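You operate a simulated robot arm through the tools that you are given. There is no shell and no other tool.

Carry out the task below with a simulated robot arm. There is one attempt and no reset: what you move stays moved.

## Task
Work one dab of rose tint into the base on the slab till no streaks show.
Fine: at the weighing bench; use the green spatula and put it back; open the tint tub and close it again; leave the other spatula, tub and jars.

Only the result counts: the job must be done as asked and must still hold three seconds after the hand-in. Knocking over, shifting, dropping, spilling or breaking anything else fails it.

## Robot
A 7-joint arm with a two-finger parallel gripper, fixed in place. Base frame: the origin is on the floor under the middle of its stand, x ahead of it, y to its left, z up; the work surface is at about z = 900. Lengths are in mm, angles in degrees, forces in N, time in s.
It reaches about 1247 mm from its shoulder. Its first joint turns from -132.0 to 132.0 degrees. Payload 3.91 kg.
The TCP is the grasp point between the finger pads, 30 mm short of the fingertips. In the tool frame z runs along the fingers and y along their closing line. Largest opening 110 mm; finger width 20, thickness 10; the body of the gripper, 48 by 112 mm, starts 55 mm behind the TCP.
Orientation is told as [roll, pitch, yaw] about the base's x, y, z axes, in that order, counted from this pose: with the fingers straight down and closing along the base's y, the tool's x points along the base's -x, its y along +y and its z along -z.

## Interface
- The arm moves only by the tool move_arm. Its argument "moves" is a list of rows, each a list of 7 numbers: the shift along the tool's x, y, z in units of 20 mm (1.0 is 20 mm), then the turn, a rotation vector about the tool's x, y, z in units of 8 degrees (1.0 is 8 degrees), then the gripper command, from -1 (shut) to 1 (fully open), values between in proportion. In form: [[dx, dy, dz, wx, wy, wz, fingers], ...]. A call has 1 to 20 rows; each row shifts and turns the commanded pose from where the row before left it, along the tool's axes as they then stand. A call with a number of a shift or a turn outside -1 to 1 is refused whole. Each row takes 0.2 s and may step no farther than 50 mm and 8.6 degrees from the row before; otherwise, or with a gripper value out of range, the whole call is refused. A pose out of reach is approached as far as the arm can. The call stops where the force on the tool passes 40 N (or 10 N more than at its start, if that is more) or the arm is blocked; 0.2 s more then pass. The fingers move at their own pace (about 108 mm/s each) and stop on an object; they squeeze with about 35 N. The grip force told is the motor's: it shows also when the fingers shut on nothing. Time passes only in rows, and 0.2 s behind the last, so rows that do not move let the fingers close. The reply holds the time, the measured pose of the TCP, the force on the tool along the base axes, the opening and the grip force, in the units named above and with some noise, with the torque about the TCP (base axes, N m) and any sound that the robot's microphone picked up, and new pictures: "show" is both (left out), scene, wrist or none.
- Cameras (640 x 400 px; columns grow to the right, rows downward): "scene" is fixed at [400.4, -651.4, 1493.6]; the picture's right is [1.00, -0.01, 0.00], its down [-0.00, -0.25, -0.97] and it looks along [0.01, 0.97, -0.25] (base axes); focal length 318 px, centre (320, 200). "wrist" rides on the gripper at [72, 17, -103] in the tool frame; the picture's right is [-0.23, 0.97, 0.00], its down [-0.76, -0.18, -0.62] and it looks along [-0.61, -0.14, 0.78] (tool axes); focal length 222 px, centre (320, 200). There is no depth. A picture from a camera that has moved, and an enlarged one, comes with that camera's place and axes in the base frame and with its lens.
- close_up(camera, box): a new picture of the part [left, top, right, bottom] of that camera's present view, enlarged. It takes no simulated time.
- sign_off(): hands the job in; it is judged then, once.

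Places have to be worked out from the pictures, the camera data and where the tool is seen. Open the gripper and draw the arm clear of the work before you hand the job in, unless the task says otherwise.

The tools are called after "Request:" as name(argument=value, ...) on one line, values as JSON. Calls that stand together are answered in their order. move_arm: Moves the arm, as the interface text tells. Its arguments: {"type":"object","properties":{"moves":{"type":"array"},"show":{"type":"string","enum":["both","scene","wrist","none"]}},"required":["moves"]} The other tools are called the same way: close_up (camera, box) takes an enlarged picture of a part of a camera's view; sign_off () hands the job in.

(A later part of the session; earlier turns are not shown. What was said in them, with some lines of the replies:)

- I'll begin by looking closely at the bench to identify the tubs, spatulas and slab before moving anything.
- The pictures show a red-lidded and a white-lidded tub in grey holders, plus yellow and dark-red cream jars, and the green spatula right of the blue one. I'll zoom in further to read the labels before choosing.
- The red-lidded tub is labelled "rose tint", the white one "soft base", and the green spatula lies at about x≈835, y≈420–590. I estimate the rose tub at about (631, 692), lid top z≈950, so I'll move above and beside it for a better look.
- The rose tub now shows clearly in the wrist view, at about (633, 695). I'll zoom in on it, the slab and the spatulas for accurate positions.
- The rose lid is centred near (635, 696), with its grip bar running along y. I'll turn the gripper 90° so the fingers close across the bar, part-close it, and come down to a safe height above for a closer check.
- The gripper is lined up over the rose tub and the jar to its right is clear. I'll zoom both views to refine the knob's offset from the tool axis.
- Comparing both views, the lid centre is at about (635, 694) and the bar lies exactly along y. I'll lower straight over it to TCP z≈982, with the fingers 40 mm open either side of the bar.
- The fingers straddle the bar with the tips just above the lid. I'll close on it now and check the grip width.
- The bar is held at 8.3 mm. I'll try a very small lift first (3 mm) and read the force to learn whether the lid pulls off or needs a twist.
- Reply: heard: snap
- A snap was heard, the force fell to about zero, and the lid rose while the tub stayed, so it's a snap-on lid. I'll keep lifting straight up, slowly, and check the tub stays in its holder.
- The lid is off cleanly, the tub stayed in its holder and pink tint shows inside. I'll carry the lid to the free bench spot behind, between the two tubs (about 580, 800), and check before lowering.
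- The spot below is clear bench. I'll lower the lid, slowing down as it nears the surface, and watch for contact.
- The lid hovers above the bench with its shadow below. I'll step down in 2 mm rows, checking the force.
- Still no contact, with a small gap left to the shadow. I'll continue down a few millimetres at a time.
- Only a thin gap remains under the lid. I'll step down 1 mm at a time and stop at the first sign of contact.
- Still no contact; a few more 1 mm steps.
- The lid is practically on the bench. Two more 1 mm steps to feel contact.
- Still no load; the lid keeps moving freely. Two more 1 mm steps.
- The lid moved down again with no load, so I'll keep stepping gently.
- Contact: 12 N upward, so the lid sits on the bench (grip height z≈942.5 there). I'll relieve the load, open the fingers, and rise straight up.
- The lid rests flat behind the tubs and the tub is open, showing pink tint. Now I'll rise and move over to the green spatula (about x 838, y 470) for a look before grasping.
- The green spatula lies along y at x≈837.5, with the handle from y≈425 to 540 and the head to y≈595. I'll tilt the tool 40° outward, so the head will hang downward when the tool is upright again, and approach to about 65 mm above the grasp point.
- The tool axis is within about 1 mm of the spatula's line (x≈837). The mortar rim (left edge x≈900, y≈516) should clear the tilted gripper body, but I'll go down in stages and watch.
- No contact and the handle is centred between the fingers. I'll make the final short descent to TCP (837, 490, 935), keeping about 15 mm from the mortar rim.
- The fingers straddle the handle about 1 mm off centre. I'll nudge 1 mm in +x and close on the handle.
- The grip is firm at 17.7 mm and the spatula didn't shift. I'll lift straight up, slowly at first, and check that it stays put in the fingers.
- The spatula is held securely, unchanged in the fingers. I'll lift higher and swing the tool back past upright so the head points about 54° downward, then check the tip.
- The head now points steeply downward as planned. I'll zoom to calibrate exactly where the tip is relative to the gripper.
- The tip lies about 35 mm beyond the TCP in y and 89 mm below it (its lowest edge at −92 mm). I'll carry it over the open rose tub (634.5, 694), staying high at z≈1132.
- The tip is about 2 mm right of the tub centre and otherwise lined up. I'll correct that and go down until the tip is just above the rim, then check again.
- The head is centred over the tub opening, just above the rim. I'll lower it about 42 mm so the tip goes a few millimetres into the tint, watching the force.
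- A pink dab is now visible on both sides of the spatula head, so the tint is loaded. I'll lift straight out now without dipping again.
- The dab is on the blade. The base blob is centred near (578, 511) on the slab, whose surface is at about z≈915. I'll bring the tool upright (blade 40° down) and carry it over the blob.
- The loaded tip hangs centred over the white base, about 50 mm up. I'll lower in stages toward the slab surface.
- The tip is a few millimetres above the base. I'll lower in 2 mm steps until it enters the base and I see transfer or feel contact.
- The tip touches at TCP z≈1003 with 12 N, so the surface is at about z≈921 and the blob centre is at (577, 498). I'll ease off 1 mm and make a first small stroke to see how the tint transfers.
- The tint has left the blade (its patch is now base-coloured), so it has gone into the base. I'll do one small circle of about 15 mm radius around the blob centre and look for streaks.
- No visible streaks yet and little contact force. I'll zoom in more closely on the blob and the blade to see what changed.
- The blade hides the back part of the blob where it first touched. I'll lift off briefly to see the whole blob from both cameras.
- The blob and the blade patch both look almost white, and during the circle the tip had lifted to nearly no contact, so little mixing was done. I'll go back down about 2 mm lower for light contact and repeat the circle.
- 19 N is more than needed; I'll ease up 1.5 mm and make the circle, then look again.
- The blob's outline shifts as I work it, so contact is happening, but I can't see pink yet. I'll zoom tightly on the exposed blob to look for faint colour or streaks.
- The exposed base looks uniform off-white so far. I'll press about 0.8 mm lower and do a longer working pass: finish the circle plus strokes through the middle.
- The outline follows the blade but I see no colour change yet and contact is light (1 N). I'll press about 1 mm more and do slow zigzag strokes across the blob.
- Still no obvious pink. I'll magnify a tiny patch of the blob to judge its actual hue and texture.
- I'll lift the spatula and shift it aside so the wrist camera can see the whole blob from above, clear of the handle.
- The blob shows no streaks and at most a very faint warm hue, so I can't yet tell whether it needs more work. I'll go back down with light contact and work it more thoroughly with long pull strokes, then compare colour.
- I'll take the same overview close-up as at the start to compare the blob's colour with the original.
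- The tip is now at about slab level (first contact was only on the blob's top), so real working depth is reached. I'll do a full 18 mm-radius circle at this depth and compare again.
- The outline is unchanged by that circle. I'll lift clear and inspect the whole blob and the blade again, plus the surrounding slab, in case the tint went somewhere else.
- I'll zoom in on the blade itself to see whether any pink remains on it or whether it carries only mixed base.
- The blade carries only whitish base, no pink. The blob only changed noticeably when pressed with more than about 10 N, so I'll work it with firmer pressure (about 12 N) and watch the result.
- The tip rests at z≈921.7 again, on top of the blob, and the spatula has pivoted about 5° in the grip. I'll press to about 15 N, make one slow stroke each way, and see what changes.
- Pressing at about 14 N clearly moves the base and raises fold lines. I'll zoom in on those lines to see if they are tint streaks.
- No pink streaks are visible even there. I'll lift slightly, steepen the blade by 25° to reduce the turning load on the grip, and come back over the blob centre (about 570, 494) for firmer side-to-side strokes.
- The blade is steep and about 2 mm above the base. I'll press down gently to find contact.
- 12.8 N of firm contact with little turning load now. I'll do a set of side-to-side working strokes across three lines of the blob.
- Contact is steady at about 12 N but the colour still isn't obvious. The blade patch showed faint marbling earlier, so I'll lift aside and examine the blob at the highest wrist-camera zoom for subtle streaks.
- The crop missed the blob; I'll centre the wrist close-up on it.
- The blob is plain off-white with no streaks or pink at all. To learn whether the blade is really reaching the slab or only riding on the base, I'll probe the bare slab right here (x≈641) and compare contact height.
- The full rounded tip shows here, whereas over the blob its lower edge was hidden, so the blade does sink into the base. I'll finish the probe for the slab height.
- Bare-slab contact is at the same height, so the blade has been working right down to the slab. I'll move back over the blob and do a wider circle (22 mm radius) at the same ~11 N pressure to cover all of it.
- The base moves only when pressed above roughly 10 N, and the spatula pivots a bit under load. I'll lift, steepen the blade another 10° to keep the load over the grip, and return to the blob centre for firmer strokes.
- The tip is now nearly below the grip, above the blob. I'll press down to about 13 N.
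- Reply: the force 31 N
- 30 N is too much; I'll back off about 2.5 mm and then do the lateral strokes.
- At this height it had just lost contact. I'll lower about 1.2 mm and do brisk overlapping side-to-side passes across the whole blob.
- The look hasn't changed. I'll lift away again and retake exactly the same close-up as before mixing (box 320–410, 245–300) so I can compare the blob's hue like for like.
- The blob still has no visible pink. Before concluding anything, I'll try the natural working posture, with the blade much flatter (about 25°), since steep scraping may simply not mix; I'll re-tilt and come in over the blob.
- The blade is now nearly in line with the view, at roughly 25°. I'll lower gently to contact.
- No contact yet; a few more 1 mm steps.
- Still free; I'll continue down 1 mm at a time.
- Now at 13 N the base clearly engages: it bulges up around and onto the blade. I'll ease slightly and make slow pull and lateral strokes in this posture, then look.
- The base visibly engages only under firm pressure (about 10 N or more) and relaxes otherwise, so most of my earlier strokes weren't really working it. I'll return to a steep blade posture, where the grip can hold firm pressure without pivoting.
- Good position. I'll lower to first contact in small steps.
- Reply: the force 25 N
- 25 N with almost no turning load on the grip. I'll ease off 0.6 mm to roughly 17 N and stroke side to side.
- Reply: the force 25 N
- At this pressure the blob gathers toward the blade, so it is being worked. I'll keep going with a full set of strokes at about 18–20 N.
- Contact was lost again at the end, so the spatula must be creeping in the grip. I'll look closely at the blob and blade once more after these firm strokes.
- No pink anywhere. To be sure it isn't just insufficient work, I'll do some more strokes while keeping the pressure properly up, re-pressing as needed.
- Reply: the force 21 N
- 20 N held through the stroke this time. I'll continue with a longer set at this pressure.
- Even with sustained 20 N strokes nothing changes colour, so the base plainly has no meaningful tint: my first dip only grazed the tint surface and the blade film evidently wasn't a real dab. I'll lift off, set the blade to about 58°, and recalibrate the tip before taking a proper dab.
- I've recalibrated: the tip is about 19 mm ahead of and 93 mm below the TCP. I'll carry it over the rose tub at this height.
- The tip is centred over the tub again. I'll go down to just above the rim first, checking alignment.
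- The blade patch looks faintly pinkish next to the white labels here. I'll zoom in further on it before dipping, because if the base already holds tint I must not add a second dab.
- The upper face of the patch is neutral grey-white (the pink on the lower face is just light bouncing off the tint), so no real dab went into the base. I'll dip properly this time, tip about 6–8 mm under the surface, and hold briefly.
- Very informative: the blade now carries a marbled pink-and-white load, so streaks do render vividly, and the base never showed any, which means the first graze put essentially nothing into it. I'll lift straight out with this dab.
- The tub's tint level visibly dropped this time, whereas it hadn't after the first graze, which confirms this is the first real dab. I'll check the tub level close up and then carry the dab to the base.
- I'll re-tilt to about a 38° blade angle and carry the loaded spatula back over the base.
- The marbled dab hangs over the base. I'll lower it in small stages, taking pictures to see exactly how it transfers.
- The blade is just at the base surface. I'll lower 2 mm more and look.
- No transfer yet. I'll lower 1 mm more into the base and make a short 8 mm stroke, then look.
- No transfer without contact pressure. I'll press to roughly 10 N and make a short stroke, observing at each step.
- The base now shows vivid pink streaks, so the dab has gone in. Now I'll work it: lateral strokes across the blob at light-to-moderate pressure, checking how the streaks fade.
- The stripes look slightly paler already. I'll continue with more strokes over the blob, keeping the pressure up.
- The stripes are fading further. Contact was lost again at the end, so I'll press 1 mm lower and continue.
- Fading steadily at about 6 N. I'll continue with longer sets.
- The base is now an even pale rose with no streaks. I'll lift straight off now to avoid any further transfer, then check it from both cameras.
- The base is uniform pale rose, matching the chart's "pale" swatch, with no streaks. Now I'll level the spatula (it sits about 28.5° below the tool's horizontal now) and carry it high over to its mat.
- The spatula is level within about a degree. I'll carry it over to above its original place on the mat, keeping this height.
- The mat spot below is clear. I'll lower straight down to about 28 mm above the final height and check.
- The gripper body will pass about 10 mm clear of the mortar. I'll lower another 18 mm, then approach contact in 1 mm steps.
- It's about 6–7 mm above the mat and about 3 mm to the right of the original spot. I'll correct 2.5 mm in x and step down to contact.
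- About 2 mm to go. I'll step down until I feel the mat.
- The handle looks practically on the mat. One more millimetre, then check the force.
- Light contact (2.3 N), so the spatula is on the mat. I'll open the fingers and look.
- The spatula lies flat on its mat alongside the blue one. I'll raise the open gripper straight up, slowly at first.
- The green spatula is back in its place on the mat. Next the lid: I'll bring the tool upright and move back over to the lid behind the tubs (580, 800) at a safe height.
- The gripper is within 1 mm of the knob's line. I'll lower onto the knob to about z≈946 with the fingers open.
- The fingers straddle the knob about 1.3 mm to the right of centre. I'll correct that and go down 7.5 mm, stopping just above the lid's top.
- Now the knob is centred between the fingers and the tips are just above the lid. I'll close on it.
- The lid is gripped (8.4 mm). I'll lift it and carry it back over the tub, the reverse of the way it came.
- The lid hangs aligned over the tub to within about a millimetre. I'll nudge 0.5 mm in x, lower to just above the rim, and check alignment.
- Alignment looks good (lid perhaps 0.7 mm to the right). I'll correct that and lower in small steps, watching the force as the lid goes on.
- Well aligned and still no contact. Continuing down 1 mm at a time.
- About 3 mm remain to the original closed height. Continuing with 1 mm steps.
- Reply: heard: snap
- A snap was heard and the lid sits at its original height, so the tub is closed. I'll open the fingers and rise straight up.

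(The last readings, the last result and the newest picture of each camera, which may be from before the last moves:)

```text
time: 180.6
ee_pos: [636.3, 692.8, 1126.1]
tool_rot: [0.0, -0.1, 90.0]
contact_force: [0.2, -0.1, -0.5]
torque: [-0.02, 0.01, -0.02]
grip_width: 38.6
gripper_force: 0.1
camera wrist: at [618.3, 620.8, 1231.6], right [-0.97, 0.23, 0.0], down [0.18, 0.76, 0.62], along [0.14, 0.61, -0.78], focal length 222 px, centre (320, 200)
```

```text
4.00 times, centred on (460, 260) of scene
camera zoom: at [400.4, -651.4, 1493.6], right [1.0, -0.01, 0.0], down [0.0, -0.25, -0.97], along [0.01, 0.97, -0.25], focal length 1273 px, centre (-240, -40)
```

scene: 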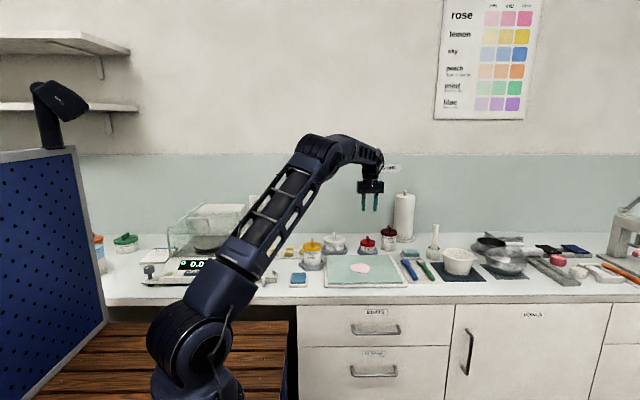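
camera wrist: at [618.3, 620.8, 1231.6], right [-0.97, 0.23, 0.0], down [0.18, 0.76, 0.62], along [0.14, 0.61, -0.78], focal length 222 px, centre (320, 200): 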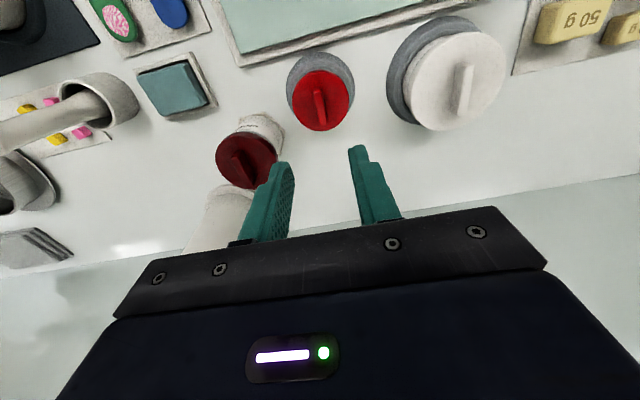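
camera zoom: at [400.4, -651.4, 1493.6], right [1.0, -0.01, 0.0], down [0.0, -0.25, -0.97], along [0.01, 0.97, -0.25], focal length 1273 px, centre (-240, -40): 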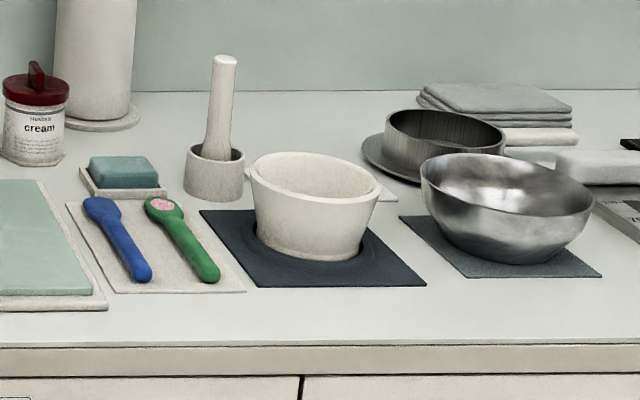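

Everything matches its original position: tub closed, spatula back on its mat, base an even pale rose. I'll draw the arm clear to near its starting pose with the gripper open, then take a final look.

Request:
move_arm(moves=[[0, 0, -1, 0, 0, 0, 0], [0, 0, -1, 0, 0, 0, 1], [0.525, 0.943, -0.3, 0, 0, 0, 1], [0.525, 0.943, -0.3, 0, 0, 0, 1], [0.525, 0.943, -0.3, 0, 0, 0, 1], [0.525, 0.943, -0.3, 0, 0, 0, 1], [0.525, 0.943, -0.3, 0, 0, 0, 1], [0.525, 0.943, -0.3, 0, 0, 0, 1], [0.525, 0.943, -0.3, 0, 0, 0, 1], [0.525, 0.943, -0.3, 0, 0, 0, 1], [0.525, 0.943, -0.3, 0, 0, 0, 1], [0.525, 0.943, -0.3, 0, 0, 0, 1], [0.525, 0.943, -0.3, 0, 0, 0, 1], [0.525, 0.943, -0.3, 0, 0, 0, 1], [0.525, 0.943, 0, 0, 0, 0, 1], [0.525, 0.943, 0, 0, 0, 0, 1]])

Request:
close_up(camera="scene", box=[320, 245, 410, 300])

Request:
close_up(camera="scene", box=[352, 254, 376, 276])

Request:
close_up(camera="scene", box=[390, 250, 450, 290])

```text
time: 184.0
ee_pos: [369.9, 547.2, 1239.4]
tool_rot: [0.0, 0.0, 90.0]
contact_force: [-0.5, 0.4, 0.3]
torque: [0.01, 0.01, 0.0]
grip_width: 109.9
gripper_force: 0.0
camera wrist: at [353.3, 473.9, 1344.2], right [-0.97, 0.23, 0.0], down [0.18, 0.76, 0.62], along [0.14, 0.61, -0.78], focal length 222 px, centre (320, 200)
```

scene: 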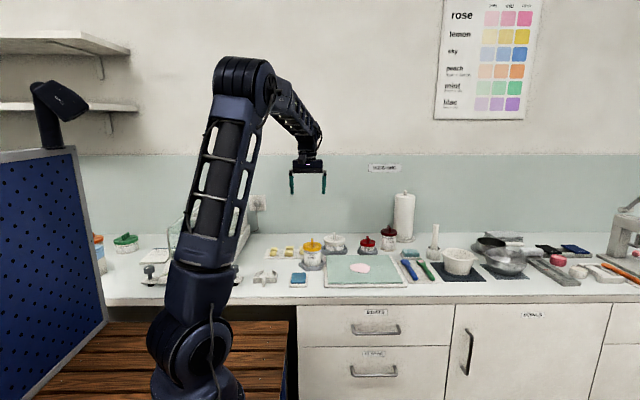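
wrist: 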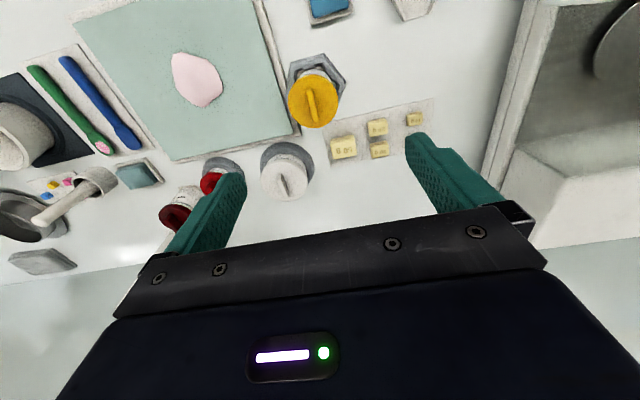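

```text
7.11 times, centred on (365, 272) of scene
camera zoom: at [400.4, -651.4, 1493.6], right [1.0, -0.01, 0.0], down [0.0, -0.25, -0.97], along [0.01, 0.97, -0.25], focal length 2264 px, centre (0, -316)
```

zoom: 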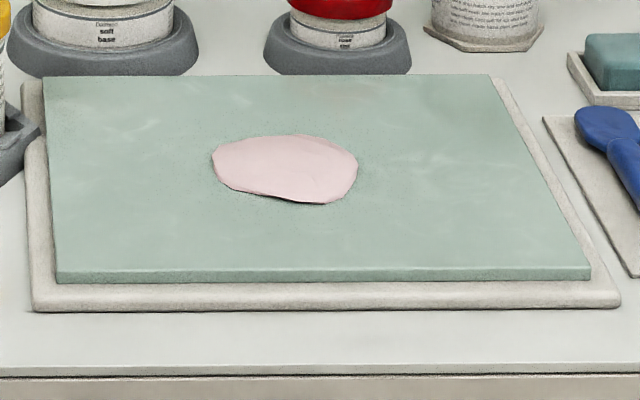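

```text
16.00 times, centred on (364, 265) of scene
camera zoom: at [400.4, -651.4, 1493.6], right [1.0, -0.01, 0.0], down [0.0, -0.25, -0.97], along [0.01, 0.97, -0.25], focal length 5093 px, centre (-384, -840)
```

zoom: 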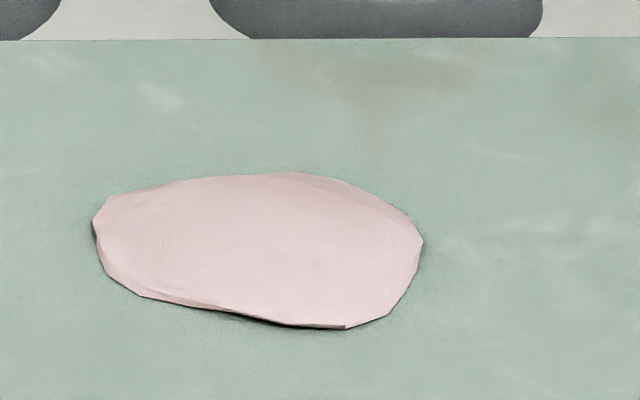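

```text
10.00 times, centred on (420, 270) of scene
camera zoom: at [400.4, -651.4, 1493.6], right [1.0, -0.01, 0.0], down [0.0, -0.25, -0.97], along [0.01, 0.97, -0.25], focal length 3183 px, centre (-680, -500)
```

zoom: 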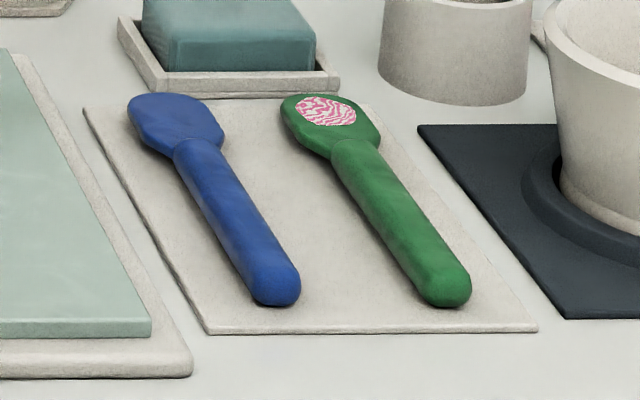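

The base is an even pale rose with no streaks. The rose tub is closed with its lid snapped on, and the green spatula is back in its original place. Nothing else appears moved, and the arm is clear with the gripper open, so I'm handing the job in.

Request:
sign_off()

```text
The job is handed in.
```

I worked rose tint into the base on the slab, and it finished an even pale rose with no streaks showing. I've handed the job in and don't have a verdict yet.

- **Dab:** I dipped twice. The first dip only grazed the tint and left no visible colour in the base. The second, deeper dip took the real dab, and the tint level in the tub dropped noticeably. If the first film counts, the base holds slightly more than one dab. The final colour looks like the "pale" rose swatch on the wall chart.
- **Second dip:** The blade already had some base on it when I dipped again, so a little base may have gone into the rose tub.
- **Spatula:** The green spatula is back on its mat in its original spot. Its blade still carries a smear of streaky tint and base, because I did not wipe it.
- **Tub:** The rose tub's lid is back on; I heard it snap, and it sits at its original height.
- **Everything else:** The blue spatula, the soft base tub and both jars look unmoved in the final pictures. The arm is clear of the work with the gripper open.
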